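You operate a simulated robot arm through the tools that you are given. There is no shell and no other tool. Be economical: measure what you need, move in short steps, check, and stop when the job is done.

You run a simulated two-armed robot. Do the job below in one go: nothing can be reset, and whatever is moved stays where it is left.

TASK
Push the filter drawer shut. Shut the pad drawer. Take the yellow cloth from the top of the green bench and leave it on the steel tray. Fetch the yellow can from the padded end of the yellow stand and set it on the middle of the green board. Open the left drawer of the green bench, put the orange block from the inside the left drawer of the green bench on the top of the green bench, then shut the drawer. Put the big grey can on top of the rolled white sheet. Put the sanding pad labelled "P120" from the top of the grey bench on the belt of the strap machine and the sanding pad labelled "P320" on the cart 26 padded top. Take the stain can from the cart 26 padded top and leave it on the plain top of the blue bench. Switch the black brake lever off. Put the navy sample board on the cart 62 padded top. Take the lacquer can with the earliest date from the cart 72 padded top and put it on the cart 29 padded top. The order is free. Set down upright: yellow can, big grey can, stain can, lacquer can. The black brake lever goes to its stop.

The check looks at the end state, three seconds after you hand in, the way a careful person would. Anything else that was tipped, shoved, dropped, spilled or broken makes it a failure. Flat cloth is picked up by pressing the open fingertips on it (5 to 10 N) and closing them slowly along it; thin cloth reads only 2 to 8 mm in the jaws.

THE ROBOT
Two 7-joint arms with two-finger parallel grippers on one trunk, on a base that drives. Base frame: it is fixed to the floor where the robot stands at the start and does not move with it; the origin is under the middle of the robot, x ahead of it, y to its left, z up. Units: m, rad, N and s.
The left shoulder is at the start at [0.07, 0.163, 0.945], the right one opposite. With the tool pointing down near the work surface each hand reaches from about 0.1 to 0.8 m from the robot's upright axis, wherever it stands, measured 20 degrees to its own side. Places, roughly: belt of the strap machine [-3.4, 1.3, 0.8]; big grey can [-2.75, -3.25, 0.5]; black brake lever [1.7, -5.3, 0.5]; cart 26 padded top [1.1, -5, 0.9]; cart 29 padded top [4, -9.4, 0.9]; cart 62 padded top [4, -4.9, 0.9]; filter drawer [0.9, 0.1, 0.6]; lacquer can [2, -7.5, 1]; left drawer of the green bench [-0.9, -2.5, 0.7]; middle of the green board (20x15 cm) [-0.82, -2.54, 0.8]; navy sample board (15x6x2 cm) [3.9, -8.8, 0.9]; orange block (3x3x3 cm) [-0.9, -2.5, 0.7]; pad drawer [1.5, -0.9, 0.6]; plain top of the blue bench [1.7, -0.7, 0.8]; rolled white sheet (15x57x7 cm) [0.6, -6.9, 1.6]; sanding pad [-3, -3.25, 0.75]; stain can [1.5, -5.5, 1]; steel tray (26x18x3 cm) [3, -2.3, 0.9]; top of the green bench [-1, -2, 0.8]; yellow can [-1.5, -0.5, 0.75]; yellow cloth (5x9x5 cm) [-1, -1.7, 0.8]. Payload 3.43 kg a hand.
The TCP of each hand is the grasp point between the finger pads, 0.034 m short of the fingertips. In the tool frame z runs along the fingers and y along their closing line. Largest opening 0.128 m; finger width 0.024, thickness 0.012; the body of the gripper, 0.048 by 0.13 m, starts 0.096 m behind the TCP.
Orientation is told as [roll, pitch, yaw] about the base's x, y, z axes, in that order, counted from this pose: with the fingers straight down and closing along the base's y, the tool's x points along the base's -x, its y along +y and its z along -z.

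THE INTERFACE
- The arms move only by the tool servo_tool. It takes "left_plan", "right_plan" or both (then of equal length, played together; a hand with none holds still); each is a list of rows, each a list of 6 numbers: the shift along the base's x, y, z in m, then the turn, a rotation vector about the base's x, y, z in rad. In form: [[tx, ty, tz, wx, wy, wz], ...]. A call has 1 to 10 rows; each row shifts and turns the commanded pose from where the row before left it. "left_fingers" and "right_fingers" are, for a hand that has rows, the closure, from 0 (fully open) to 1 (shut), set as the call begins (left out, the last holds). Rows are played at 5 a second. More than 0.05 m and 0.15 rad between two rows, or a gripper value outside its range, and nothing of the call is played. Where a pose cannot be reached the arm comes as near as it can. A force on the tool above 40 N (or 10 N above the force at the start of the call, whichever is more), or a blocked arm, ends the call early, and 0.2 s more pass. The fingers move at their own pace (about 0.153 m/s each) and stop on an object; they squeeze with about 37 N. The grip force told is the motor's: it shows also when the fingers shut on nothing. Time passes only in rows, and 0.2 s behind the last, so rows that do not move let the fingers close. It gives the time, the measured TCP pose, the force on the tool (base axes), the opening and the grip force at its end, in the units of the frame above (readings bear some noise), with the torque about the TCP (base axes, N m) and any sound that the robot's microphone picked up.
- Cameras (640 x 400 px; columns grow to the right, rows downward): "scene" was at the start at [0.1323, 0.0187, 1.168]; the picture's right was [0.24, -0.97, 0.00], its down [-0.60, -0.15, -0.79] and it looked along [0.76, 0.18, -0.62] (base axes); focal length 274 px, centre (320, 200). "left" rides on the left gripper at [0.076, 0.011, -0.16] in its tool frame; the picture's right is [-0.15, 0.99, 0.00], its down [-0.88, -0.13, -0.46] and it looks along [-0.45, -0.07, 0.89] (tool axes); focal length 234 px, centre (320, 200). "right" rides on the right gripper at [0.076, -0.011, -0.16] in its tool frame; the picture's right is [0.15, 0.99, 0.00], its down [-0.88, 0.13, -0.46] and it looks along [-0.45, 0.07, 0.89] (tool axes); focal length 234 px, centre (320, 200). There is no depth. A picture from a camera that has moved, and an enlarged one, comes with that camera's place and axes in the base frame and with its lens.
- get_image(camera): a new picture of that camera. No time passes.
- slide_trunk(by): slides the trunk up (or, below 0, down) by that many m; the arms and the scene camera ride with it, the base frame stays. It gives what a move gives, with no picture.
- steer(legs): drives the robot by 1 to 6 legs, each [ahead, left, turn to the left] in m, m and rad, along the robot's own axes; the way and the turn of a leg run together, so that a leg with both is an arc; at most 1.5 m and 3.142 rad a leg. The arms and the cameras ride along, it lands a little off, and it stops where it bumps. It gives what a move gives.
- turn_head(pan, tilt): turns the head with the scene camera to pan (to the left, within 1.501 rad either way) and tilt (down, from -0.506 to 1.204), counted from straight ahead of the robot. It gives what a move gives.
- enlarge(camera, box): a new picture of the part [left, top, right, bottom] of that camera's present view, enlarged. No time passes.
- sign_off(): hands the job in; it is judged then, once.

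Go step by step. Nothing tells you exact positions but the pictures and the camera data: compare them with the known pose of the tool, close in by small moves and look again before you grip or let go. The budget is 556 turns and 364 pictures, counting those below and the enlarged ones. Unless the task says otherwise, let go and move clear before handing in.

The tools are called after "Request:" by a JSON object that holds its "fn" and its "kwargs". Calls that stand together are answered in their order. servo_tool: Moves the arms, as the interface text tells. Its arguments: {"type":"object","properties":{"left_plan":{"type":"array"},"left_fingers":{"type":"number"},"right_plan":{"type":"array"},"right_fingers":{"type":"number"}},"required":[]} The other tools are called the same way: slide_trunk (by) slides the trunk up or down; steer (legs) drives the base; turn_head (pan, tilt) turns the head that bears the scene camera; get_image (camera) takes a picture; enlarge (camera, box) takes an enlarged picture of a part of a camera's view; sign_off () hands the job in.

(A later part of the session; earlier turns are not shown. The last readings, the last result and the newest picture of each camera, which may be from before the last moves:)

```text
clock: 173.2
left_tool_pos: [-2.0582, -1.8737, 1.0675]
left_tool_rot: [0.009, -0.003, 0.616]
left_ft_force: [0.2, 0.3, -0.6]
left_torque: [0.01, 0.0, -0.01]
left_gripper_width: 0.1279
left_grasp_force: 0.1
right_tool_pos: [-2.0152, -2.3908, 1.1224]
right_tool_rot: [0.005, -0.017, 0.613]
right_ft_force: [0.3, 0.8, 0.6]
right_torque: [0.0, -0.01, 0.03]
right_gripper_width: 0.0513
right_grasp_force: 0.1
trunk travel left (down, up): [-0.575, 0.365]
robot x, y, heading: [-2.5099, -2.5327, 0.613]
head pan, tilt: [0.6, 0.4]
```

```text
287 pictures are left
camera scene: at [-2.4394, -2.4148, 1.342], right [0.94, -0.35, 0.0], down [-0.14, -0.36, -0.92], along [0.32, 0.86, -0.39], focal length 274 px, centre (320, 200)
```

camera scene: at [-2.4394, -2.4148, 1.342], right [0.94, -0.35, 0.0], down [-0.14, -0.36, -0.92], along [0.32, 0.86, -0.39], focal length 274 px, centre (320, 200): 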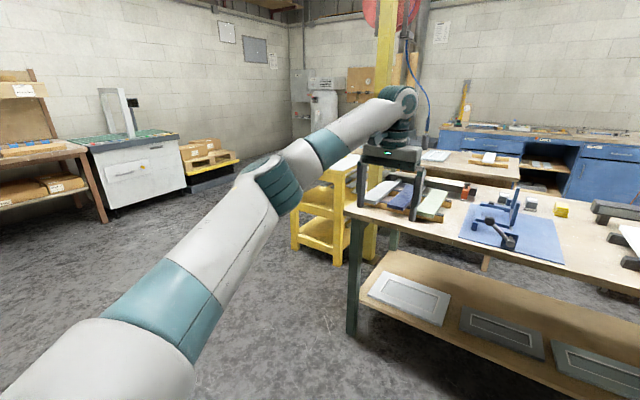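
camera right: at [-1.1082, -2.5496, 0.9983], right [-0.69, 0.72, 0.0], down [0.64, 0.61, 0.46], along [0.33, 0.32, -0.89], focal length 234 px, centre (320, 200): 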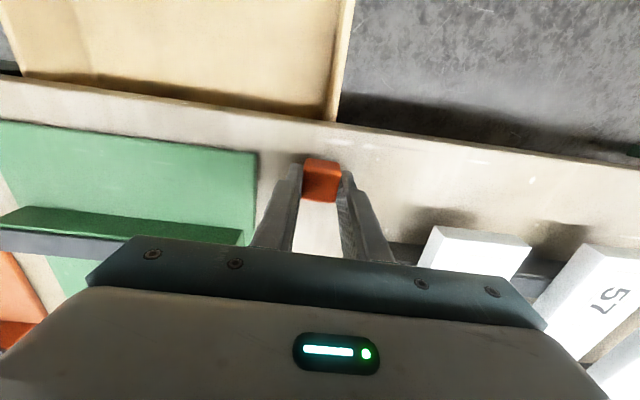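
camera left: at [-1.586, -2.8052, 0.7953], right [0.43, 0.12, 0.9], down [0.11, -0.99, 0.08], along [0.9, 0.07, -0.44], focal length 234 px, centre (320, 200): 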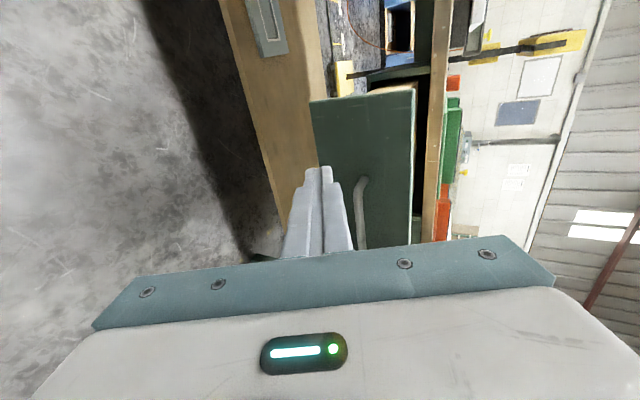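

The cloth is at about (-1.02, -1.74, 0.815). I'll drive forward in two steps, watching the blue clamp.

Request:
{"fn": "steer", "kwargs": {"legs": [[0.45, 0, 0]]}}

Request:
{"fn": "turn_head", "kwargs": {"pan": -0.1, "tilt": 0.7}}

Request:
{"fn": "get_image", "kwargs": {"camera": "scene"}}

Request:
{"fn": "get_image", "kwargs": {"camera": "right"}}

```text
clock: 175.9
left_tool_pos: [-1.6932, -1.6144, 1.0674]
left_tool_rot: [0.009, 0.0, 0.621]
left_ft_force: [-0.3, 0.1, 0.1]
left_torque: [0.02, 0.0, 0.0]
left_gripper_width: 0.1278
left_grasp_force: 0.0
right_tool_pos: [-1.6504, -2.1305, 1.1209]
right_tool_rot: [0.004, -0.017, 0.616]
right_ft_force: [0.5, 0.1, 0.1]
right_torque: [0.02, 0.01, 0.02]
right_gripper_width: 0.0513
right_grasp_force: 0.0
trunk travel left (down, up): [-0.575, 0.365]
robot x, y, heading: [-2.1475, -2.2715, 0.616]
head pan, tilt: [0.6, 0.4]
```

```text
clock: 177.0
left_tool_pos: [-1.6943, -1.614, 1.0682]
left_tool_rot: [0.009, -0.001, 0.62]
left_ft_force: [1.0, -0.4, 0.5]
left_torque: [-0.03, 0.01, -0.01]
left_gripper_width: 0.1281
left_grasp_force: 0.1
right_tool_pos: [-1.6504, -2.1318, 1.1207]
right_tool_rot: [0.004, -0.017, 0.619]
right_ft_force: [-0.2, 0.8, -0.5]
right_torque: [-0.01, 0.01, 0.03]
right_gripper_width: 0.0514
right_grasp_force: 0.0
trunk travel left (down, up): [-0.575, 0.365]
robot x, y, heading: [-2.1465, -2.2736, 0.615]
head pan, tilt: [-0.099, 0.7]
```

```text
286 pictures are left
camera scene: at [-2.0329, -2.2015, 1.3152], right [0.5, -0.87, 0.0], down [-0.56, -0.32, -0.76], along [0.66, 0.38, -0.64], focal length 274 px, centre (320, 200)
```

scene: 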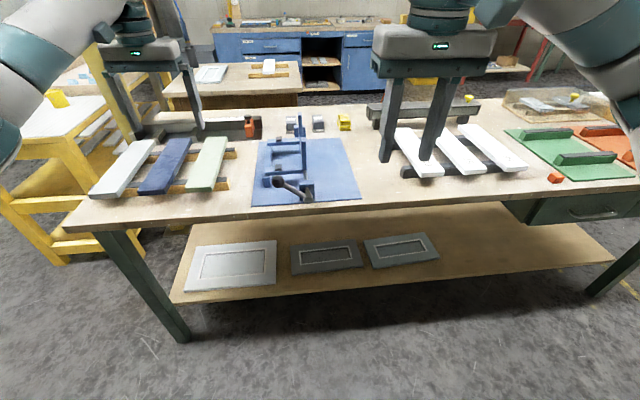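

```text
285 pictures are left
camera right: at [-1.708, -2.1871, 1.2796], right [-0.69, 0.72, 0.0], down [0.64, 0.61, 0.47], along [0.34, 0.33, -0.88], focal length 234 px, centre (320, 200)
```

right: 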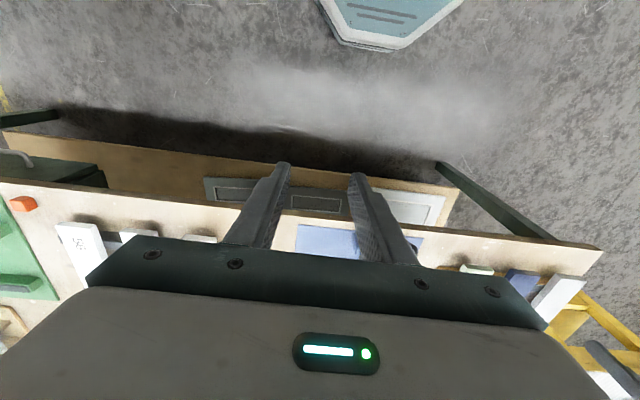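

The cloth at (-1.01, -1.735) has about 5 cm of clearance on each side. I'll tilt the right hand forward for reach and drive closer.

Request:
{"fn": "servo_tool", "kwargs": {"right_plan": [[0, 0, 0.02, 0.07, -0.1, 0], [0, 0, 0.02, 0.07, -0.1, 0], [0, 0, 0.0, 0.07, -0.1, 0], [0, 0, 0.0, 0.07, -0.1, 0]], "right_fingers": 0.2}}

Request:
{"fn": "steer", "kwargs": {"legs": [[0.34, 0, 0]]}}

Request:
{"fn": "get_image", "kwargs": {"camera": "scene"}}

Request:
{"fn": "get_image", "kwargs": {"camera": "right"}}

```text
clock: 178.0
left_tool_pos: [-1.6948, -1.6154, 1.0684]
left_tool_rot: [0.008, -0.001, 0.621]
left_ft_force: [0.3, 0.4, 1.7]
left_torque: [0.03, -0.03, -0.03]
left_gripper_width: 0.1281
left_grasp_force: 0.1
right_tool_pos: [-1.6516, -2.1326, 1.1627]
right_tool_rot: [0.0, -0.508, 0.618]
right_ft_force: [-0.5, -0.5, -0.1]
right_torque: [0.0, 0.0, 0.02]
right_gripper_width: 0.1023
right_grasp_force: 0.0
trunk travel left (down, up): [-0.575, 0.365]
robot x, y, heading: [-2.1493, -2.2716, 0.618]
head pan, tilt: [-0.099, 0.7]
```

```text
clock: 180.2
left_tool_pos: [-1.4188, -1.4162, 1.0674]
left_tool_rot: [0.009, -0.001, 0.622]
left_ft_force: [-0.4, -0.2, -0.2]
left_torque: [-0.01, -0.01, 0.0]
left_gripper_width: 0.1283
left_grasp_force: 0.1
right_tool_pos: [-1.3726, -1.9325, 1.1615]
right_tool_rot: [0.001, -0.507, 0.62]
right_ft_force: [-1.2, 0.1, 0.0]
right_torque: [-0.02, 0.03, 0.01]
right_gripper_width: 0.1023
right_grasp_force: 0.0
trunk travel left (down, up): [-0.575, 0.365]
robot x, y, heading: [-1.8681, -2.0761, 0.621]
head pan, tilt: [-0.099, 0.7]
```

```text
284 pictures are left
camera scene: at [-1.7555, -2.0039, 1.3152], right [0.5, -0.87, 0.0], down [-0.56, -0.32, -0.76], along [0.66, 0.38, -0.64], focal length 274 px, centre (320, 200)
```

scene: 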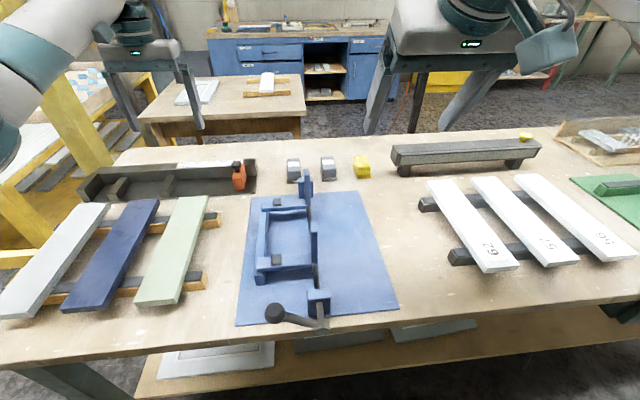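

```text
283 pictures are left
camera right: at [-1.4842, -2.0261, 1.2645], right [-0.68, 0.73, -0.07], down [0.37, 0.43, 0.83], along [0.63, 0.53, -0.56], focal length 234 px, centre (320, 200)
```

right: 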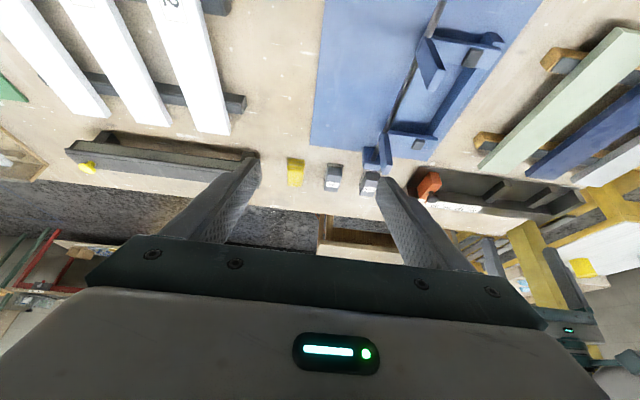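

The cloth centre is at (-1.012, -1.739, 0.81). I'll reach the tilted right hand forward above it.

Request:
{"fn": "servo_tool", "kwargs": {"right_plan": [[0.043, 0.023, 0, 0, 0, 0], [0.043, 0.023, 0, 0, 0, 0], [0.043, 0.023, 0, 0, 0, 0], [0.043, 0.023, 0, 0, 0, 0], [0.043, 0.023, 0, 0, 0, 0], [0.043, 0.023, -0.01, 0, 0, 0], [0.043, 0.023, -0.01, 0, 0, 0], [0.043, 0.023, -0.01, 0, 0, 0], [0, 0, -0.04, 0, 0, 0], [0, 0, -0.04, 0, 0, 0]]}}

Request:
{"fn": "get_image", "kwargs": {"camera": "right"}}

Request:
{"fn": "get_image", "kwargs": {"camera": "scene"}}

```text
clock: 182.4
left_tool_pos: [-1.4181, -1.4158, 1.0672]
left_tool_rot: [0.009, -0.002, 0.624]
left_ft_force: [-0.3, -0.2, 0.9]
left_torque: [0.02, -0.02, -0.02]
left_gripper_width: 0.128
left_grasp_force: 0.0
right_tool_pos: [-1.0292, -1.7481, 1.0525]
right_tool_rot: [0.0, -0.506, 0.62]
right_ft_force: [-0.1, -0.7, 0.4]
right_torque: [-0.03, -0.03, 0.0]
right_gripper_width: 0.1024
right_grasp_force: 0.0
trunk travel left (down, up): [-0.575, 0.365]
robot x, y, heading: [-1.8722, -2.0757, 0.616]
head pan, tilt: [-0.099, 0.7]
```

```text
282 pictures are left
camera right: at [-1.1392, -1.8417, 1.1537], right [-0.68, 0.73, -0.07], down [0.37, 0.43, 0.83], along [0.63, 0.53, -0.56], focal length 234 px, centre (320, 200)
```

right: 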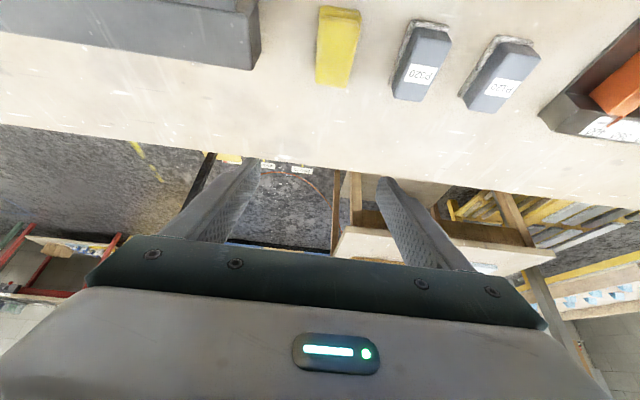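

```text
281 pictures are left
camera scene: at [-1.7549, -2.0033, 1.3151], right [0.5, -0.87, 0.0], down [-0.56, -0.32, -0.76], along [0.66, 0.38, -0.65], focal length 274 px, centre (320, 200)
```

scene: 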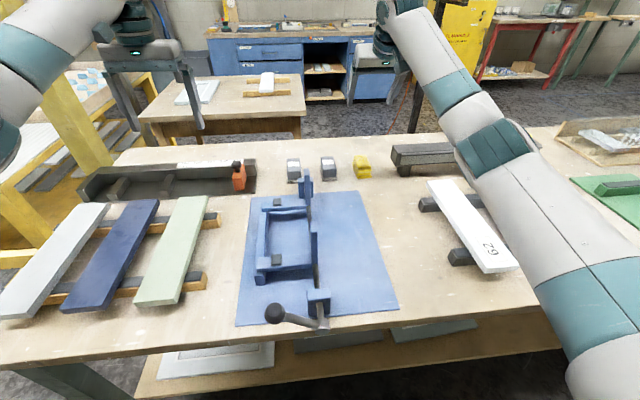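

Aligned. I'll descend with the fingers on either side of the cloth.

Request:
{"fn": "servo_tool", "kwargs": {"right_plan": [[-0.004, -0.003, -0.045, 0, 0, 0], [-0.004, -0.003, -0.045, 0, 0, 0], [-0.003, -0.002, -0.045, 0, 0, 0], [0, 0, -0.03, 0, 0, 0]]}}

Request:
{"fn": "get_image", "kwargs": {"camera": "right"}}

```text
clock: 183.4
left_tool_pos: [-1.4183, -1.4172, 1.0678]
left_tool_rot: [0.008, -0.003, 0.623]
left_ft_force: [0.6, 0.2, -0.5]
left_torque: [-0.01, 0.01, 0.02]
left_gripper_width: 0.128
left_grasp_force: 0.1
right_tool_pos: [-1.0409, -1.7578, 0.8878]
right_tool_rot: [0.001, -0.505, 0.62]
right_ft_force: [-0.1, -0.6, -0.3]
right_torque: [-0.02, -0.01, 0.02]
right_gripper_width: 0.1024
right_grasp_force: 0.1
trunk travel left (down, up): [-0.575, 0.365]
robot x, y, heading: [-1.8656, -2.0732, 0.617]
head pan, tilt: [-0.099, 0.7]
```

```text
280 pictures are left
camera right: at [-1.1515, -1.8504, 0.9901], right [-0.68, 0.73, -0.07], down [0.37, 0.42, 0.83], along [0.63, 0.53, -0.56], focal length 234 px, centre (320, 200)
```

right: 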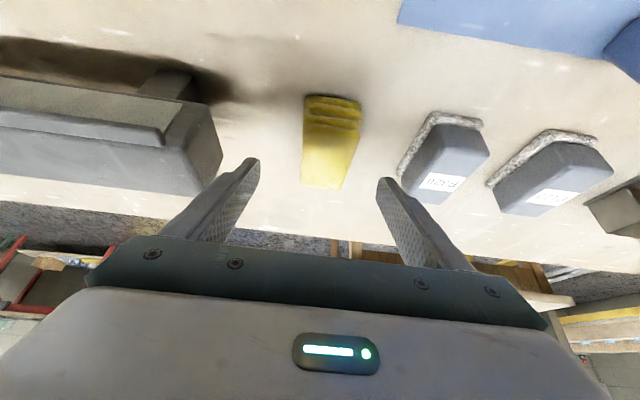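

I'll narrow the opening so I don't touch the neighbouring pad, then finish the descent and close.

Request:
{"fn": "servo_tool", "kwargs": {"right_plan": [[0, 0, 0, 0, 0, 0], [0, 0, -0.015, 0, 0, 0], [0, 0, -0.015, 0, 0, 0], [0, 0, -0.01, 0, 0, 0]], "right_fingers": 0.4}}

Request:
{"fn": "servo_tool", "kwargs": {"right_plan": [[0, 0, 0, 0, 0, 0], [0, 0, 0, 0, 0, 0], [0, 0, 0, 0, 0, 0]], "right_fingers": 1}}

Request:
{"fn": "get_image", "kwargs": {"camera": "right"}}

```text
clock: 184.4
left_tool_pos: [-1.4196, -1.4158, 1.0681]
left_tool_rot: [0.007, -0.001, 0.624]
left_ft_force: [-0.4, 0.1, -0.3]
left_torque: [0.01, 0.0, 0.0]
left_gripper_width: 0.1279
left_grasp_force: 0.1
right_tool_pos: [-1.0416, -1.7572, 0.8471]
right_tool_rot: [0.0, -0.508, 0.62]
right_ft_force: [-0.4, 1.2, 0.2]
right_torque: [0.01, -0.01, -0.02]
right_gripper_width: 0.0766
right_grasp_force: 0.0
trunk travel left (down, up): [-0.575, 0.365]
robot x, y, heading: [-1.8678, -2.0746, 0.618]
head pan, tilt: [-0.099, 0.7]
```

```text
clock: 185.2
left_tool_pos: [-1.4194, -1.4163, 1.0683]
left_tool_rot: [0.008, -0.001, 0.623]
left_ft_force: [-0.2, -0.3, -0.3]
left_torque: [-0.01, 0.01, 0.0]
left_gripper_width: 0.1279
left_grasp_force: 0.0
right_tool_pos: [-1.0408, -1.7573, 0.8484]
right_tool_rot: [0.001, -0.508, 0.619]
right_ft_force: [-0.4, 1.8, 3.9]
right_torque: [0.15, -0.32, 0.07]
right_gripper_width: 0.0428
right_grasp_force: 36.6
trunk travel left (down, up): [-0.575, 0.365]
robot x, y, heading: [-1.8671, -2.0722, 0.618]
head pan, tilt: [-0.099, 0.7]
```

```text
279 pictures are left
camera right: at [-1.152, -1.8499, 0.9506], right [-0.68, 0.73, -0.07], down [0.37, 0.42, 0.83], along [0.63, 0.53, -0.56], focal length 234 px, centre (320, 200)
```

right: 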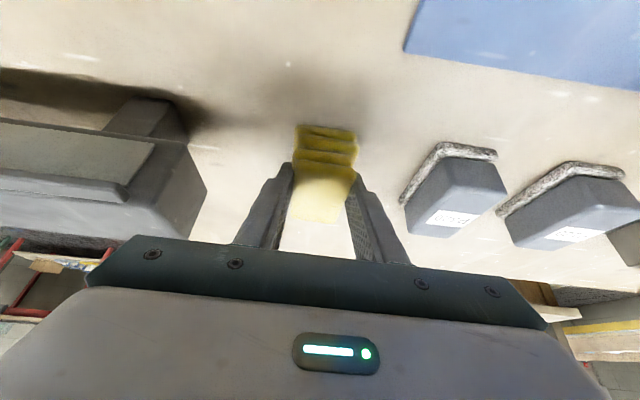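

The cloth is gripped (43 mm). I'll lift and pull the hand back over the bench.

Request:
{"fn": "servo_tool", "kwargs": {"right_plan": [[0, 0, 0.03, 0, 0, 0], [0, 0, 0.04, 0, 0, 0], [0, 0, 0.045, 0, 0, 0], [0, 0, 0.045, 0, 0, 0], [0, 0, 0.045, 0, 0, 0], [-0.04, -0.02, 0.0, 0, 0, 0], [-0.04, -0.02, 0.0, 0, 0, 0], [-0.04, -0.02, 0.01, 0, 0, 0], [-0.04, -0.02, 0.01, 0, 0, 0], [-0.04, -0.02, 0.01, 0, 0, 0]]}}

Request:
{"fn": "get_image", "kwargs": {"camera": "right"}}

Request:
{"fn": "get_image", "kwargs": {"camera": "scene"}}

```text
clock: 187.4
left_tool_pos: [-1.4206, -1.4172, 1.0683]
left_tool_rot: [0.01, -0.003, 0.623]
left_ft_force: [-0.4, 0.4, 0.7]
left_torque: [0.0, -0.03, 0.01]
left_gripper_width: 0.1281
left_grasp_force: 0.0
right_tool_pos: [-1.2426, -1.8592, 1.0829]
right_tool_rot: [-0.002, -0.506, 0.621]
right_ft_force: [-0.4, -0.9, -0.3]
right_torque: [0.01, -0.04, -0.01]
right_gripper_width: 0.043
right_grasp_force: 36.8
trunk travel left (down, up): [-0.575, 0.365]
robot x, y, heading: [-1.8679, -2.0712, 0.621]
head pan, tilt: [-0.099, 0.7]
```

```text
278 pictures are left
camera right: at [-1.3529, -1.9526, 1.1853], right [-0.68, 0.73, -0.07], down [0.37, 0.43, 0.83], along [0.63, 0.53, -0.56], focal length 234 px, centre (320, 200)
```

right: 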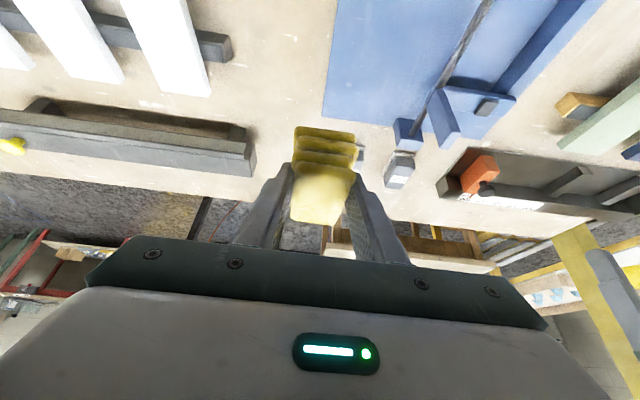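

```text
277 pictures are left
camera scene: at [-1.757, -2.0047, 1.3153], right [0.5, -0.87, 0.0], down [-0.56, -0.32, -0.77], along [0.66, 0.38, -0.64], focal length 274 px, centre (320, 200)
```

scene: 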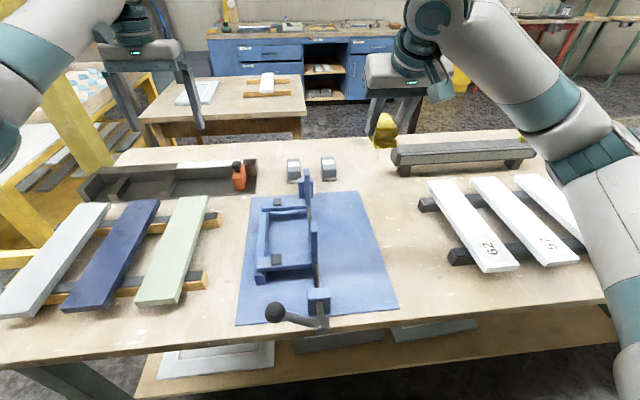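

I have the cloth. I'll tuck the right hand in and look at the yellow stand to the left.

Request:
{"fn": "servo_tool", "kwargs": {"right_plan": [[-0.04, -0.02, 0.0, -0.07, 0.1, 0], [-0.04, -0.02, 0.0, -0.07, 0.1, 0], [-0.04, -0.02, 0.0, -0.07, 0.1, 0], [-0.03, -0.03, 0.0, -0.07, 0.1, 0], [-0.02, -0.03, 0, 0, 0, 0]]}}

Request:
{"fn": "turn_head", "kwargs": {"pan": 0.7, "tilt": 0.55}}

Request:
{"fn": "get_image", "kwargs": {"camera": "scene"}}

Request:
{"fn": "get_image", "kwargs": {"camera": "left"}}

```text
clock: 188.6
left_tool_pos: [-1.4198, -1.4169, 1.0683]
left_tool_rot: [0.009, -0.004, 0.624]
left_ft_force: [0.1, -0.3, 0.2]
left_torque: [0.0, 0.0, -0.01]
left_gripper_width: 0.1282
left_grasp_force: 0.1
right_tool_pos: [-1.4121, -1.9785, 1.0825]
right_tool_rot: [0.005, -0.018, 0.617]
right_ft_force: [-0.2, 0.2, -0.8]
right_torque: [-0.01, -0.02, 0.02]
right_gripper_width: 0.0431
right_grasp_force: 37.2
trunk travel left (down, up): [-0.575, 0.365]
robot x, y, heading: [-1.8663, -2.0778, 0.619]
head pan, tilt: [-0.099, 0.7]
```

```text
clock: 189.7
left_tool_pos: [-1.4191, -1.4162, 1.0675]
left_tool_rot: [0.009, -0.003, 0.623]
left_ft_force: [0.0, 0.2, -0.4]
left_torque: [0.04, -0.02, 0.01]
left_gripper_width: 0.1283
left_grasp_force: 0.0
right_tool_pos: [-1.4115, -1.9771, 1.0815]
right_tool_rot: [0.004, -0.016, 0.619]
right_ft_force: [0.3, 0.6, -0.7]
right_torque: [0.02, -0.01, 0.0]
right_gripper_width: 0.043
right_grasp_force: 36.9
trunk travel left (down, up): [-0.575, 0.365]
robot x, y, heading: [-1.8678, -2.0722, 0.621]
head pan, tilt: [0.7, 0.55]
```

```text
276 pictures are left
camera scene: at [-1.8069, -1.9592, 1.3283], right [0.97, -0.25, 0.0], down [-0.13, -0.51, -0.85], along [0.21, 0.83, -0.52], focal length 274 px, centre (320, 200)
```

scene: 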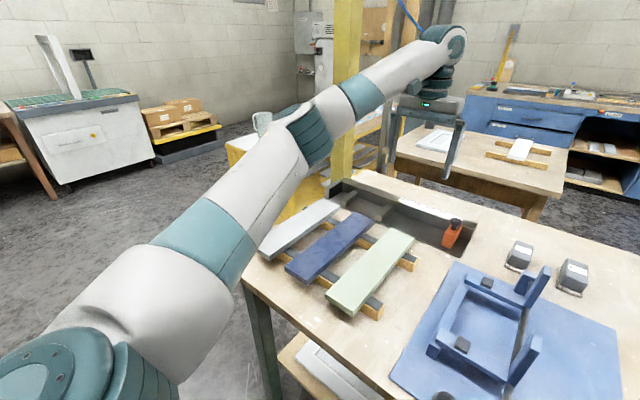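

```text
275 pictures are left
camera left: at [-1.4869, -1.4524, 1.2268], right [-0.46, 0.89, 0.01], down [0.79, 0.4, 0.46], along [0.4, 0.22, -0.89], focal length 234 px, centre (320, 200)
```

left: 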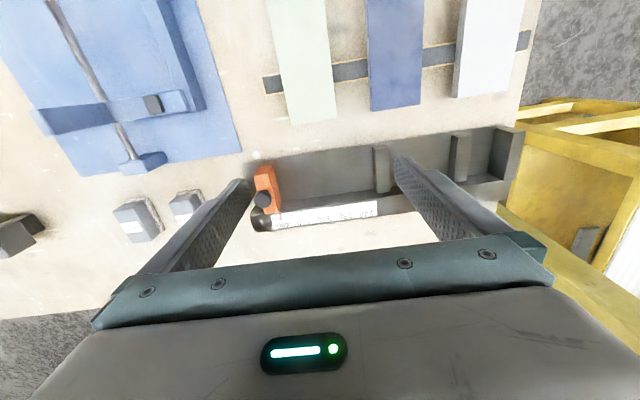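

Request:
{"fn": "steer", "kwargs": {"legs": [[-0.5, 0, 0], [0, 0.95, 0]]}}

Request:
{"fn": "turn_head", "kwargs": {"pan": 0.1, "tilt": 0.5}}

Request:
{"fn": "get_image", "kwargs": {"camera": "scene"}}

```text
clock: 197.2
left_tool_pos: [-2.3732, -0.9371, 1.0683]
left_tool_rot: [0.007, -0.002, 0.621]
left_ft_force: [0.2, 0.2, -0.3]
left_torque: [0.02, -0.04, 0.03]
left_gripper_width: 0.1282
left_grasp_force: 0.1
right_tool_pos: [-2.367, -1.5001, 1.0824]
right_tool_rot: [0.004, -0.019, 0.618]
right_ft_force: [-0.8, -0.3, -0.7]
right_torque: [-0.04, 0.01, 0.03]
right_gripper_width: 0.0433
right_grasp_force: 37.0
trunk travel left (down, up): [-0.575, 0.365]
robot x, y, heading: [-2.8208, -1.5961, 0.618]
head pan, tilt: [0.7, 0.55]
```

```text
clock: 198.2
left_tool_pos: [-2.3733, -0.9384, 1.0665]
left_tool_rot: [0.009, -0.002, 0.623]
left_ft_force: [0.1, -0.1, -0.2]
left_torque: [-0.04, 0.0, 0.0]
left_gripper_width: 0.1278
left_grasp_force: 0.0
right_tool_pos: [-2.3665, -1.4995, 1.0813]
right_tool_rot: [0.003, -0.018, 0.617]
right_ft_force: [0.5, 0.2, -1.1]
right_torque: [-0.02, -0.01, 0.0]
right_gripper_width: 0.0433
right_grasp_force: 37.4
trunk travel left (down, up): [-0.575, 0.365]
robot x, y, heading: [-2.8243, -1.5999, 0.619]
head pan, tilt: [0.099, 0.499]
```

```text
274 pictures are left
camera scene: at [-2.7166, -1.5078, 1.3329], right [0.66, -0.75, 0.0], down [-0.36, -0.32, -0.88], along [0.66, 0.58, -0.48], focal length 274 px, centre (320, 200)
```

scene: 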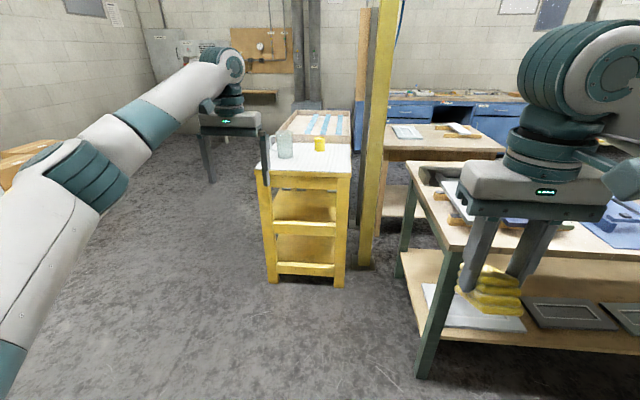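

The yellow can stands on the padded end of the yellow stand, next to a grey jar. I'll drive closer and triangulate.

Request:
{"fn": "steer", "kwargs": {"legs": [[0.7, 0.1, 0]]}}

Request:
{"fn": "turn_head", "kwargs": {"pan": 0.15, "tilt": 0.6}}

Request:
{"fn": "get_image", "kwargs": {"camera": "scene"}}

Request:
{"fn": "get_image", "kwargs": {"camera": "left"}}

```text
clock: 202.0
left_tool_pos: [-1.8753, -0.4478, 1.0675]
left_tool_rot: [0.008, -0.002, 0.631]
left_ft_force: [0.2, 0.2, 0.2]
left_torque: [0.0, 0.02, 0.04]
left_gripper_width: 0.1281
left_grasp_force: 0.0
right_tool_pos: [-1.863, -1.0099, 1.0828]
right_tool_rot: [0.003, -0.016, 0.626]
right_ft_force: [0.2, -0.2, -0.5]
right_torque: [0.01, 0.0, 0.0]
right_gripper_width: 0.0432
right_grasp_force: 36.5
trunk travel left (down, up): [-0.575, 0.365]
robot x, y, heading: [-2.3178, -1.1091, 0.628]
head pan, tilt: [0.099, 0.499]
```

```text
clock: 202.7
left_tool_pos: [-1.8767, -0.4468, 1.0676]
left_tool_rot: [0.01, -0.003, 0.63]
left_ft_force: [-0.7, 0.8, 0.6]
left_torque: [0.02, -0.02, 0.04]
left_gripper_width: 0.1281
left_grasp_force: 0.1
right_tool_pos: [-1.8625, -1.0084, 1.0822]
right_tool_rot: [0.005, -0.019, 0.627]
right_ft_force: [0.3, -0.5, -1.0]
right_torque: [0.03, 0.01, 0.0]
right_gripper_width: 0.0432
right_grasp_force: 36.9
trunk travel left (down, up): [-0.575, 0.365]
robot x, y, heading: [-2.3186, -1.1108, 0.629]
head pan, tilt: [0.15, 0.6]
```

```text
273 pictures are left
camera scene: at [-2.2177, -1.0187, 1.3238], right [0.7, -0.71, 0.0], down [-0.4, -0.4, -0.83], along [0.59, 0.58, -0.56], focal length 274 px, centre (320, 200)
```

scene: 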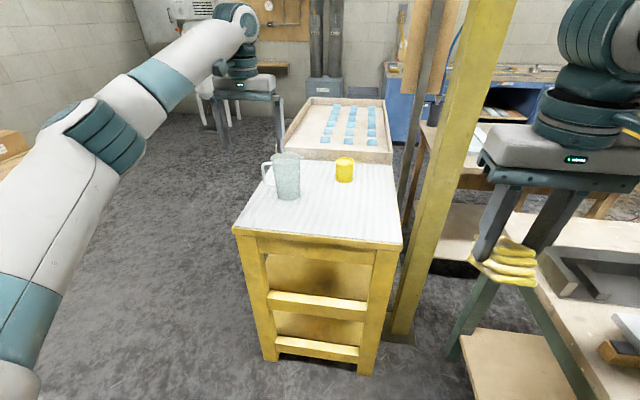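

```text
272 pictures are left
camera left: at [-1.9432, -0.4843, 1.2267], right [-0.47, 0.89, 0.01], down [0.79, 0.41, 0.46], along [0.4, 0.22, -0.89], focal length 234 px, centre (320, 200)
```

left: 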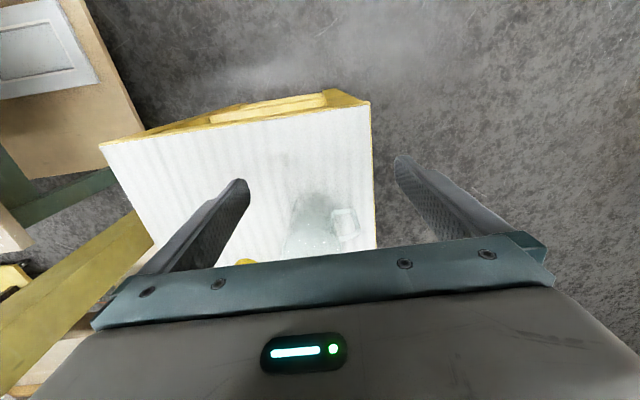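

The yellow can is at about (-1.527, -0.46, 0.83), with a glass jug to its left. I'll raise the left hand and shift it away from the jug, pull the right hand back, then drive closer.

Request:
{"fn": "servo_tool", "kwargs": {"left_plan": [[0, 0, 0.04, 0, 0, 0], [0.024, -0.035, 0.01, 0, 0, 0], [0.024, -0.035, 0.01, 0, 0, 0], [0.024, -0.035, 0, 0, 0, 0], [0.014, -0.02, 0, 0, 0, 0]], "right_plan": [[-0.03, -0.025, 0, 0, 0, 0], [-0.03, -0.025, 0, 0, 0, 0], [-0.03, -0.025, 0, 0, 0, 0], [0, 0, 0, 0, 0, 0], [0, 0, 0, 0, 0, 0]]}}

Request:
{"fn": "steer", "kwargs": {"legs": [[0.28, 0, 0]]}}

Request:
{"fn": "turn_head", "kwargs": {"pan": 0.1, "tilt": 0.75}}

Request:
{"fn": "get_image", "kwargs": {"camera": "scene"}}

Request:
{"fn": "get_image", "kwargs": {"camera": "left"}}

```text
clock: 203.9
left_tool_pos: [-1.79, -0.574, 1.1288]
left_tool_rot: [0.009, -0.001, 0.632]
left_ft_force: [-0.7, -0.3, 0.0]
left_torque: [0.01, 0.01, -0.04]
left_gripper_width: 0.1279
left_grasp_force: 0.0
right_tool_pos: [-1.9537, -1.0842, 1.0835]
right_tool_rot: [0.006, -0.017, 0.627]
right_ft_force: [-0.3, 0.1, -1.5]
right_torque: [0.02, -0.02, -0.02]
right_gripper_width: 0.0431
right_grasp_force: 36.8
trunk travel left (down, up): [-0.575, 0.365]
robot x, y, heading: [-2.3206, -1.1054, 0.628]
head pan, tilt: [0.15, 0.6]
```

```text
clock: 205.9
left_tool_pos: [-1.5606, -0.4094, 1.1284]
left_tool_rot: [0.009, -0.001, 0.63]
left_ft_force: [-0.2, 1.0, -0.5]
left_torque: [0.01, -0.02, -0.01]
left_gripper_width: 0.1279
left_grasp_force: 0.1
right_tool_pos: [-1.7247, -0.9195, 1.0826]
right_tool_rot: [0.005, -0.015, 0.625]
right_ft_force: [0.4, 0.6, -0.9]
right_torque: [0.01, 0.07, 0.0]
right_gripper_width: 0.0432
right_grasp_force: 36.6
trunk travel left (down, up): [-0.575, 0.365]
robot x, y, heading: [-2.0921, -0.9442, 0.626]
head pan, tilt: [0.15, 0.6]
```

```text
clock: 206.6
left_tool_pos: [-1.5617, -0.4089, 1.1289]
left_tool_rot: [0.01, -0.001, 0.629]
left_ft_force: [0.4, -0.4, -0.6]
left_torque: [0.03, 0.01, -0.03]
left_gripper_width: 0.1281
left_grasp_force: 0.1
right_tool_pos: [-1.7257, -0.9198, 1.0818]
right_tool_rot: [0.002, -0.016, 0.625]
right_ft_force: [0.0, 0.3, -1.1]
right_torque: [-0.03, -0.02, 0.0]
right_gripper_width: 0.0432
right_grasp_force: 37.0
trunk travel left (down, up): [-0.575, 0.365]
robot x, y, heading: [-2.0912, -0.9457, 0.628]
head pan, tilt: [0.099, 0.75]
```

```text
271 pictures are left
camera scene: at [-1.9909, -0.8608, 1.3109], right [0.66, -0.75, 0.0], down [-0.51, -0.45, -0.73], along [0.55, 0.49, -0.68], focal length 274 px, centre (320, 200)
```

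scene: 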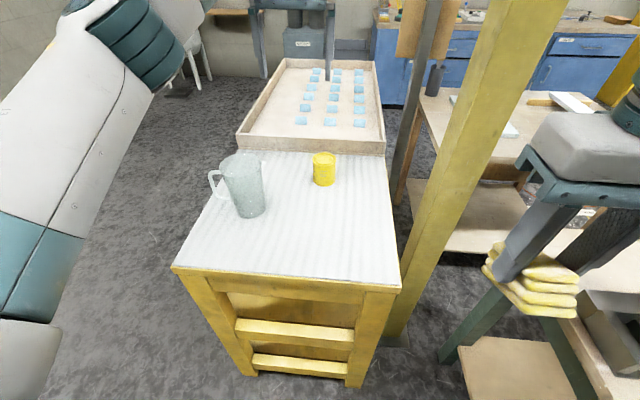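

```text
270 pictures are left
camera left: at [-1.6292, -0.4455, 1.2874], right [-0.46, 0.89, 0.01], down [0.79, 0.41, 0.46], along [0.4, 0.22, -0.89], focal length 234 px, centre (320, 200)
```

left: 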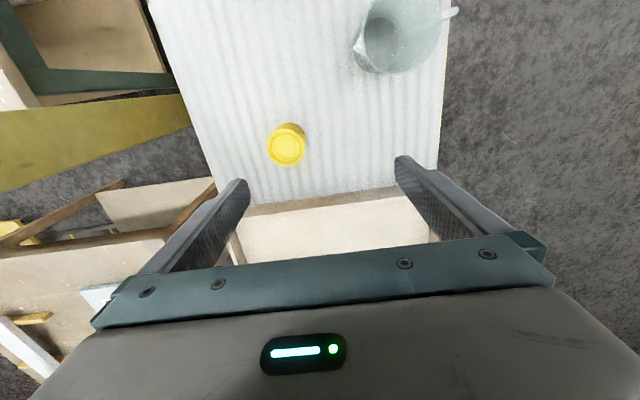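

The can is at (-1.5145, -0.448), spanning z≈0.815–0.90. I'll align and descend over it.

Request:
{"fn": "servo_tool", "kwargs": {"left_plan": [[0.024, -0.02, 0, 0, 0, 0], [0.023, -0.019, 0, 0, 0, 0], [0, 0, -0.045, 0, 0, 0], [0, 0, -0.045, 0, 0, 0], [0, 0, -0.045, 0, 0, 0]]}}

Request:
{"fn": "get_image", "kwargs": {"camera": "left"}}

```text
clock: 207.8
left_tool_pos: [-1.5138, -0.4477, 0.993]
left_tool_rot: [0.009, -0.002, 0.629]
left_ft_force: [0.2, -0.2, -0.5]
left_torque: [-0.03, -0.02, 0.02]
left_gripper_width: 0.1279
left_grasp_force: 0.2
right_tool_pos: [-1.7242, -0.919, 1.0827]
right_tool_rot: [0.002, -0.016, 0.625]
right_ft_force: [0.4, 0.7, -1.1]
right_torque: [-0.04, 0.0, -0.02]
right_gripper_width: 0.0428
right_grasp_force: 37.5
trunk travel left (down, up): [-0.575, 0.365]
robot x, y, heading: [-2.0934, -0.9404, 0.627]
head pan, tilt: [0.099, 0.75]
```

```text
269 pictures are left
camera left: at [-1.5817, -0.4846, 1.1519], right [-0.46, 0.89, 0.01], down [0.79, 0.41, 0.46], along [0.4, 0.22, -0.89], focal length 234 px, centre (320, 200)
```

left: 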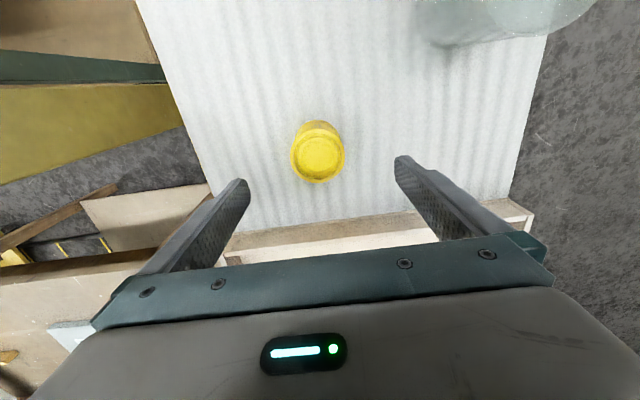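

Request:
{"fn": "servo_tool", "kwargs": {"left_plan": [[0, 0, -0.04, 0, 0, 0], [0, 0, -0.04, 0, 0, 0], [0, 0, -0.03, 0, 0, 0], [0, 0, -0.015, 0, 0, 0]]}}

Request:
{"fn": "get_image", "kwargs": {"camera": "left"}}

```text
clock: 208.8
left_tool_pos: [-1.5141, -0.4469, 0.8678]
left_tool_rot: [0.01, -0.003, 0.631]
left_ft_force: [-0.1, 0.1, 0.1]
left_torque: [0.04, 0.01, -0.02]
left_gripper_width: 0.1281
left_grasp_force: 0.1
right_tool_pos: [-1.7263, -0.9199, 1.0816]
right_tool_rot: [0.004, -0.016, 0.626]
right_ft_force: [0.2, 0.0, -0.9]
right_torque: [0.01, 0.0, 0.02]
right_gripper_width: 0.0432
right_grasp_force: 37.3
trunk travel left (down, up): [-0.575, 0.365]
robot x, y, heading: [-2.0888, -0.9444, 0.628]
head pan, tilt: [0.099, 0.75]
```

```text
268 pictures are left
camera left: at [-1.5822, -0.4849, 1.0274], right [-0.46, 0.89, 0.01], down [0.79, 0.41, 0.46], along [0.4, 0.22, -0.89], focal length 234 px, centre (320, 200)
```

left: 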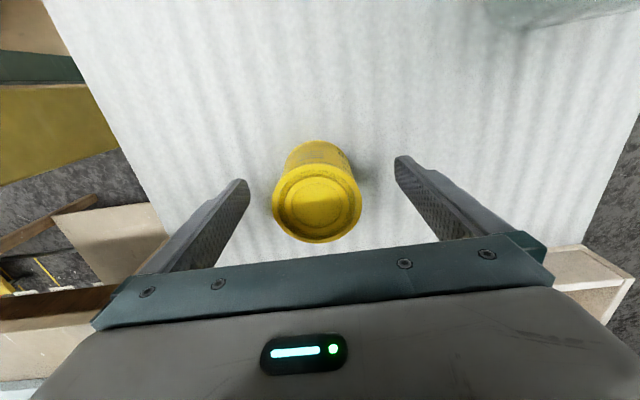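

Request:
{"fn": "servo_tool", "kwargs": {"left_plan": [[0, 0, 0, 0, 0, 0], [0, 0, 0, 0, 0, 0], [0, 0, 0, 0, 0, 0]], "left_fingers": 1}}

Request:
{"fn": "servo_tool", "kwargs": {"left_plan": [[0, 0, 0.03, 0, 0, 0], [0, 0, 0.04, 0, 0, 0], [0, 0, 0.045, 0, 0, 0], [0, 0, 0.045, 0, 0, 0], [0, 0, 0.045, 0, 0, 0]]}}

Request:
{"fn": "get_image", "kwargs": {"camera": "left"}}

Request:
{"fn": "get_image", "kwargs": {"camera": "scene"}}

```text
clock: 209.6
left_tool_pos: [-1.5135, -0.4491, 0.8689]
left_tool_rot: [0.008, -0.003, 0.628]
left_ft_force: [0.6, -0.5, 2.0]
left_torque: [-0.16, -0.15, -0.05]
left_gripper_width: 0.0669
left_grasp_force: 36.7
right_tool_pos: [-1.7256, -0.9191, 1.0829]
right_tool_rot: [0.005, -0.02, 0.624]
right_ft_force: [1.1, -0.3, -1.6]
right_torque: [0.01, -0.02, 0.01]
right_gripper_width: 0.0436
right_grasp_force: 36.8
trunk travel left (down, up): [-0.575, 0.365]
robot x, y, heading: [-2.0972, -0.9429, 0.626]
head pan, tilt: [0.099, 0.75]
```

```text
clock: 210.8
left_tool_pos: [-1.5142, -0.4489, 1.0746]
left_tool_rot: [0.008, -0.001, 0.63]
left_ft_force: [0.0, 0.0, -3.7]
left_torque: [0.02, 0.02, 0.0]
left_gripper_width: 0.0669
left_grasp_force: 36.6
right_tool_pos: [-1.7252, -0.9215, 1.0818]
right_tool_rot: [0.006, -0.019, 0.626]
right_ft_force: [-0.4, -0.5, -1.1]
right_torque: [0.05, -0.01, 0.02]
right_gripper_width: 0.043
right_grasp_force: 37.6
trunk travel left (down, up): [-0.575, 0.365]
robot x, y, heading: [-2.0949, -0.9407, 0.63]
head pan, tilt: [0.099, 0.75]
```

```text
267 pictures are left
camera left: at [-1.583, -0.4864, 1.2335], right [-0.46, 0.89, 0.01], down [0.79, 0.41, 0.46], along [0.4, 0.22, -0.89], focal length 234 px, centre (320, 200)
```

left: 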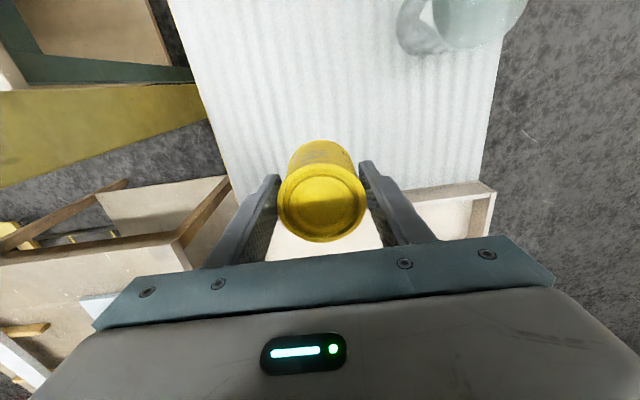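

```text
266 pictures are left
camera scene: at [-1.9916, -0.8622, 1.311], right [0.66, -0.75, 0.0], down [-0.51, -0.45, -0.73], along [0.55, 0.49, -0.68], focal length 274 px, centre (320, 200)
```

scene: 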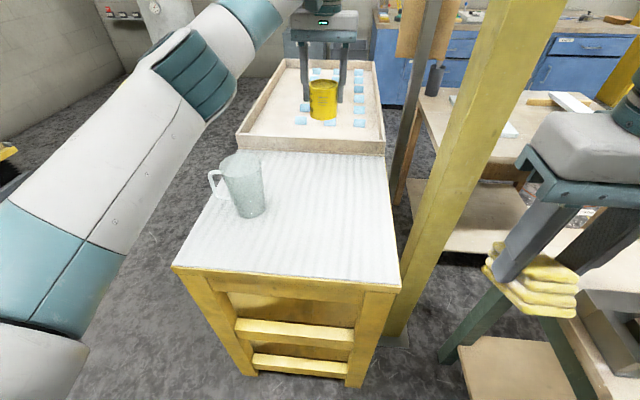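

Can in hand. I'll back out and travel right along the green bench to the green board.

Request:
{"fn": "steer", "kwargs": {"legs": [[-0.85, 0, -0.015], [0, -1.1, 0], [0, -1.1, 0]]}}

Request:
{"fn": "turn_head", "kwargs": {"pan": 0.2, "tilt": 0.7}}

Request:
{"fn": "get_image", "kwargs": {"camera": "scene"}}

```text
clock: 225.8
left_tool_pos: [-0.9337, -2.7516, 1.0737]
left_tool_rot: [0.009, -0.002, 0.612]
left_ft_force: [-0.2, 0.3, -3.0]
left_torque: [-0.02, 0.0, 0.0]
left_gripper_width: 0.067
left_grasp_force: 37.4
right_tool_pos: [-1.1525, -3.2201, 1.0824]
right_tool_rot: [0.004, -0.018, 0.609]
right_ft_force: [-0.5, -0.1, -1.7]
right_torque: [-0.01, 0.01, -0.01]
right_gripper_width: 0.0435
right_grasp_force: 37.0
trunk travel left (down, up): [-0.575, 0.365]
robot x, y, heading: [-1.5195, -3.2401, 0.611]
head pan, tilt: [0.099, 0.75]
```

```text
clock: 226.4
left_tool_pos: [-0.9329, -2.7524, 1.0724]
left_tool_rot: [0.009, -0.002, 0.613]
left_ft_force: [-0.2, -0.1, -3.3]
left_torque: [0.0, 0.03, 0.02]
left_gripper_width: 0.067
left_grasp_force: 37.4
right_tool_pos: [-1.1526, -3.2188, 1.0822]
right_tool_rot: [0.004, -0.016, 0.609]
right_ft_force: [0.1, -0.3, -1.8]
right_torque: [-0.03, -0.02, 0.01]
right_gripper_width: 0.0432
right_grasp_force: 37.4
trunk travel left (down, up): [-0.575, 0.365]
robot x, y, heading: [-1.5212, -3.2399, 0.605]
head pan, tilt: [0.201, 0.7]
```

```text
265 pictures are left
camera scene: at [-1.421, -3.1495, 1.3151], right [0.72, -0.69, 0.0], down [-0.44, -0.47, -0.76], along [0.53, 0.55, -0.64], focal length 274 px, centre (320, 200)
```

scene: 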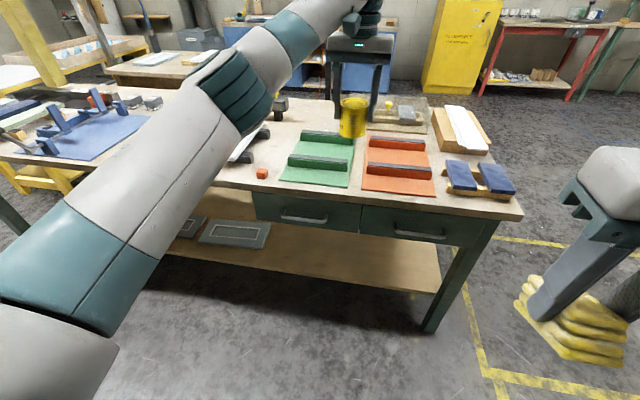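

The spot between the two bars on the green board is at (-0.82, -2.54). I'll drive forward and bring the can above it.

Request:
{"fn": "steer", "kwargs": {"legs": [[0.3, 0, 0]]}}

Request:
{"fn": "turn_head", "kwargs": {"pan": 0.2, "tilt": 0.8}}

Request:
{"fn": "get_image", "kwargs": {"camera": "scene"}}

Request:
{"fn": "get_image", "kwargs": {"camera": "left"}}

```text
clock: 228.5
left_tool_pos: [-0.69, -2.5807, 1.0738]
left_tool_rot: [0.007, -0.002, 0.614]
left_ft_force: [-0.1, 1.3, -2.9]
left_torque: [-0.02, 0.03, 0.02]
left_gripper_width: 0.0666
left_grasp_force: 36.9
right_tool_pos: [-0.9081, -3.0483, 1.0812]
right_tool_rot: [0.003, -0.018, 0.61]
right_ft_force: [0.4, 0.0, -0.3]
right_torque: [-0.01, -0.01, -0.01]
right_gripper_width: 0.043
right_grasp_force: 36.6
trunk travel left (down, up): [-0.575, 0.365]
robot x, y, heading: [-1.2713, -3.0694, 0.614]
head pan, tilt: [0.201, 0.7]
```

```text
clock: 229.1
left_tool_pos: [-0.6903, -2.5811, 1.0739]
left_tool_rot: [0.011, -0.002, 0.613]
left_ft_force: [-0.5, -0.5, -1.9]
left_torque: [0.01, 0.02, 0.04]
left_gripper_width: 0.0668
left_grasp_force: 36.9
right_tool_pos: [-0.9085, -3.0487, 1.0822]
right_tool_rot: [0.004, -0.016, 0.61]
right_ft_force: [0.7, 0.5, 0.0]
right_torque: [0.01, 0.0, 0.02]
right_gripper_width: 0.0434
right_grasp_force: 37.1
trunk travel left (down, up): [-0.575, 0.365]
robot x, y, heading: [-1.2756, -3.0658, 0.612]
head pan, tilt: [0.201, 0.799]
```

```text
264 pictures are left
camera scene: at [-1.1795, -2.9814, 1.3068], right [0.73, -0.69, 0.0], down [-0.49, -0.52, -0.7], along [0.48, 0.51, -0.72], focal length 274 px, centre (320, 200)
```

scene: 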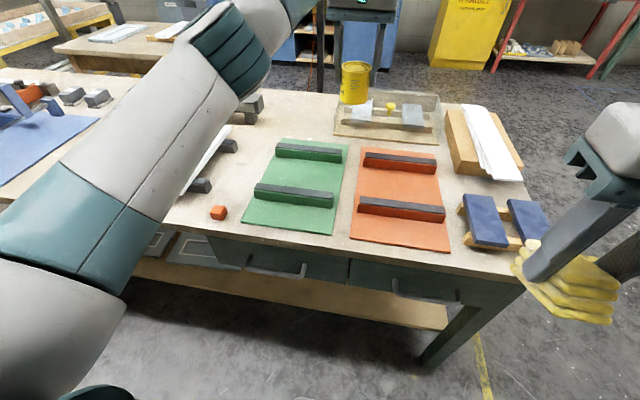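

```text
263 pictures are left
camera left: at [-0.7578, -2.6166, 1.2321], right [-0.45, 0.89, 0.01], down [0.8, 0.4, 0.46], along [0.4, 0.21, -0.89], focal length 234 px, centre (320, 200)
```

left: 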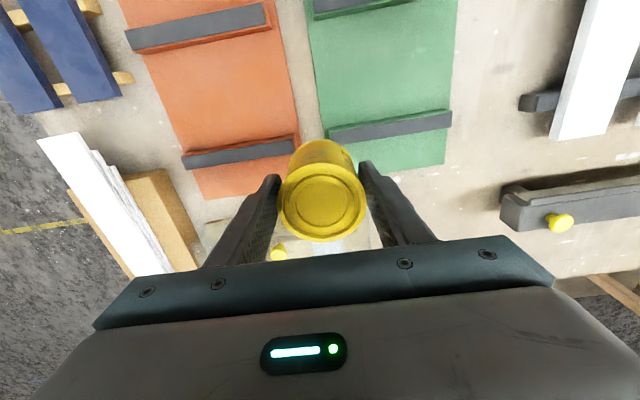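

Request:
{"fn": "servo_tool", "kwargs": {"left_plan": [[-0.042, 0.0187, 0, 0, 0, 0], [-0.042, 0.0187, 0, 0, 0, 0], [-0.043, 0.0187, 0, 0, 0, 0], [0, 0, -0.045, 0, 0, 0], [0, 0, -0.045, 0, 0, 0], [0, 0, -0.04, 0, 0, 0], [0, 0, 0, 0, 0, 0]]}}

Request:
{"fn": "get_image", "kwargs": {"camera": "scene"}}

Request:
{"fn": "get_image", "kwargs": {"camera": "left"}}

```text
clock: 230.7
left_tool_pos: [-0.8168, -2.5245, 0.9425]
left_tool_rot: [0.008, 0.0, 0.613]
left_ft_force: [1.1, -0.4, -3.1]
left_torque: [0.02, 0.02, 0.04]
left_gripper_width: 0.067
left_grasp_force: 36.6
right_tool_pos: [-0.9086, -3.0493, 1.0833]
right_tool_rot: [0.005, -0.019, 0.609]
right_ft_force: [0.8, 0.1, -1.1]
right_torque: [0.01, -0.01, -0.03]
right_gripper_width: 0.043
right_grasp_force: 36.8
trunk travel left (down, up): [-0.575, 0.365]
robot x, y, heading: [-1.2723, -3.0675, 0.609]
head pan, tilt: [0.201, 0.799]
```

```text
262 pictures are left
camera scene: at [-1.18, -2.9822, 1.307], right [0.73, -0.69, 0.0], down [-0.49, -0.52, -0.7], along [0.48, 0.51, -0.72], focal length 274 px, centre (320, 200)
```

scene: 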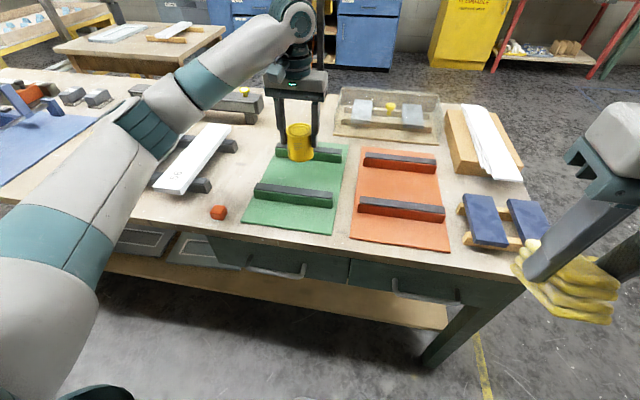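

```text
261 pictures are left
camera left: at [-0.8855, -2.5611, 1.102], right [-0.45, 0.89, 0.01], down [0.8, 0.4, 0.46], along [0.4, 0.21, -0.89], focal length 234 px, centre (320, 200)
```

left: 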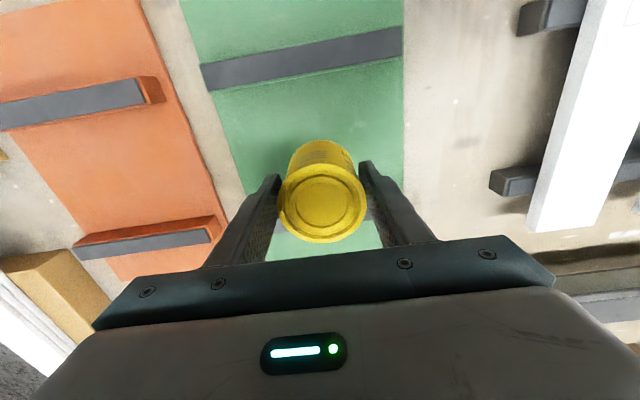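

The landing point projects to the middle between the bars. I'll lower gently to contact.

Request:
{"fn": "servo_tool", "kwargs": {"left_plan": [[0, 0, -0.03, 0, 0, 0], [0, 0, -0.025, 0, 0, 0], [0, 0, -0.01, 0, 0, 0], [0, 0, -0.005, 0, 0, 0], [0, 0, -0.004, 0, 0, 0], [0, 0, -0.004, 0, 0, 0], [0, 0, -0.004, 0, 0, 0], [0, 0, -0.004, 0, 0, 0]]}}

Request:
{"fn": "get_image", "kwargs": {"camera": "scene"}}

```text
clock: 232.5
left_tool_pos: [-0.8194, -2.5269, 0.86]
left_tool_rot: [0.007, -0.006, 0.613]
left_ft_force: [-1.7, 2.4, 29.5]
left_torque: [-0.5, -0.67, 0.05]
left_gripper_width: 0.0668
left_grasp_force: 37.1
right_tool_pos: [-0.9098, -3.0528, 1.0822]
right_tool_rot: [0.004, -0.021, 0.61]
right_ft_force: [1.0, 0.7, -1.9]
right_torque: [0.02, -0.03, -0.02]
right_gripper_width: 0.0433
right_grasp_force: 36.9
trunk travel left (down, up): [-0.575, 0.365]
robot x, y, heading: [-1.2779, -3.0647, 0.606]
head pan, tilt: [0.201, 0.799]
```

```text
260 pictures are left
camera scene: at [-1.1827, -2.984, 1.3074], right [0.73, -0.69, 0.0], down [-0.49, -0.52, -0.7], along [0.48, 0.51, -0.72], focal length 274 px, centre (320, 200)
```

scene: 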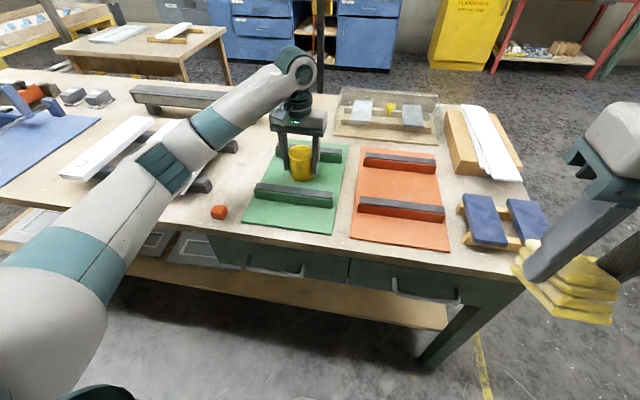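

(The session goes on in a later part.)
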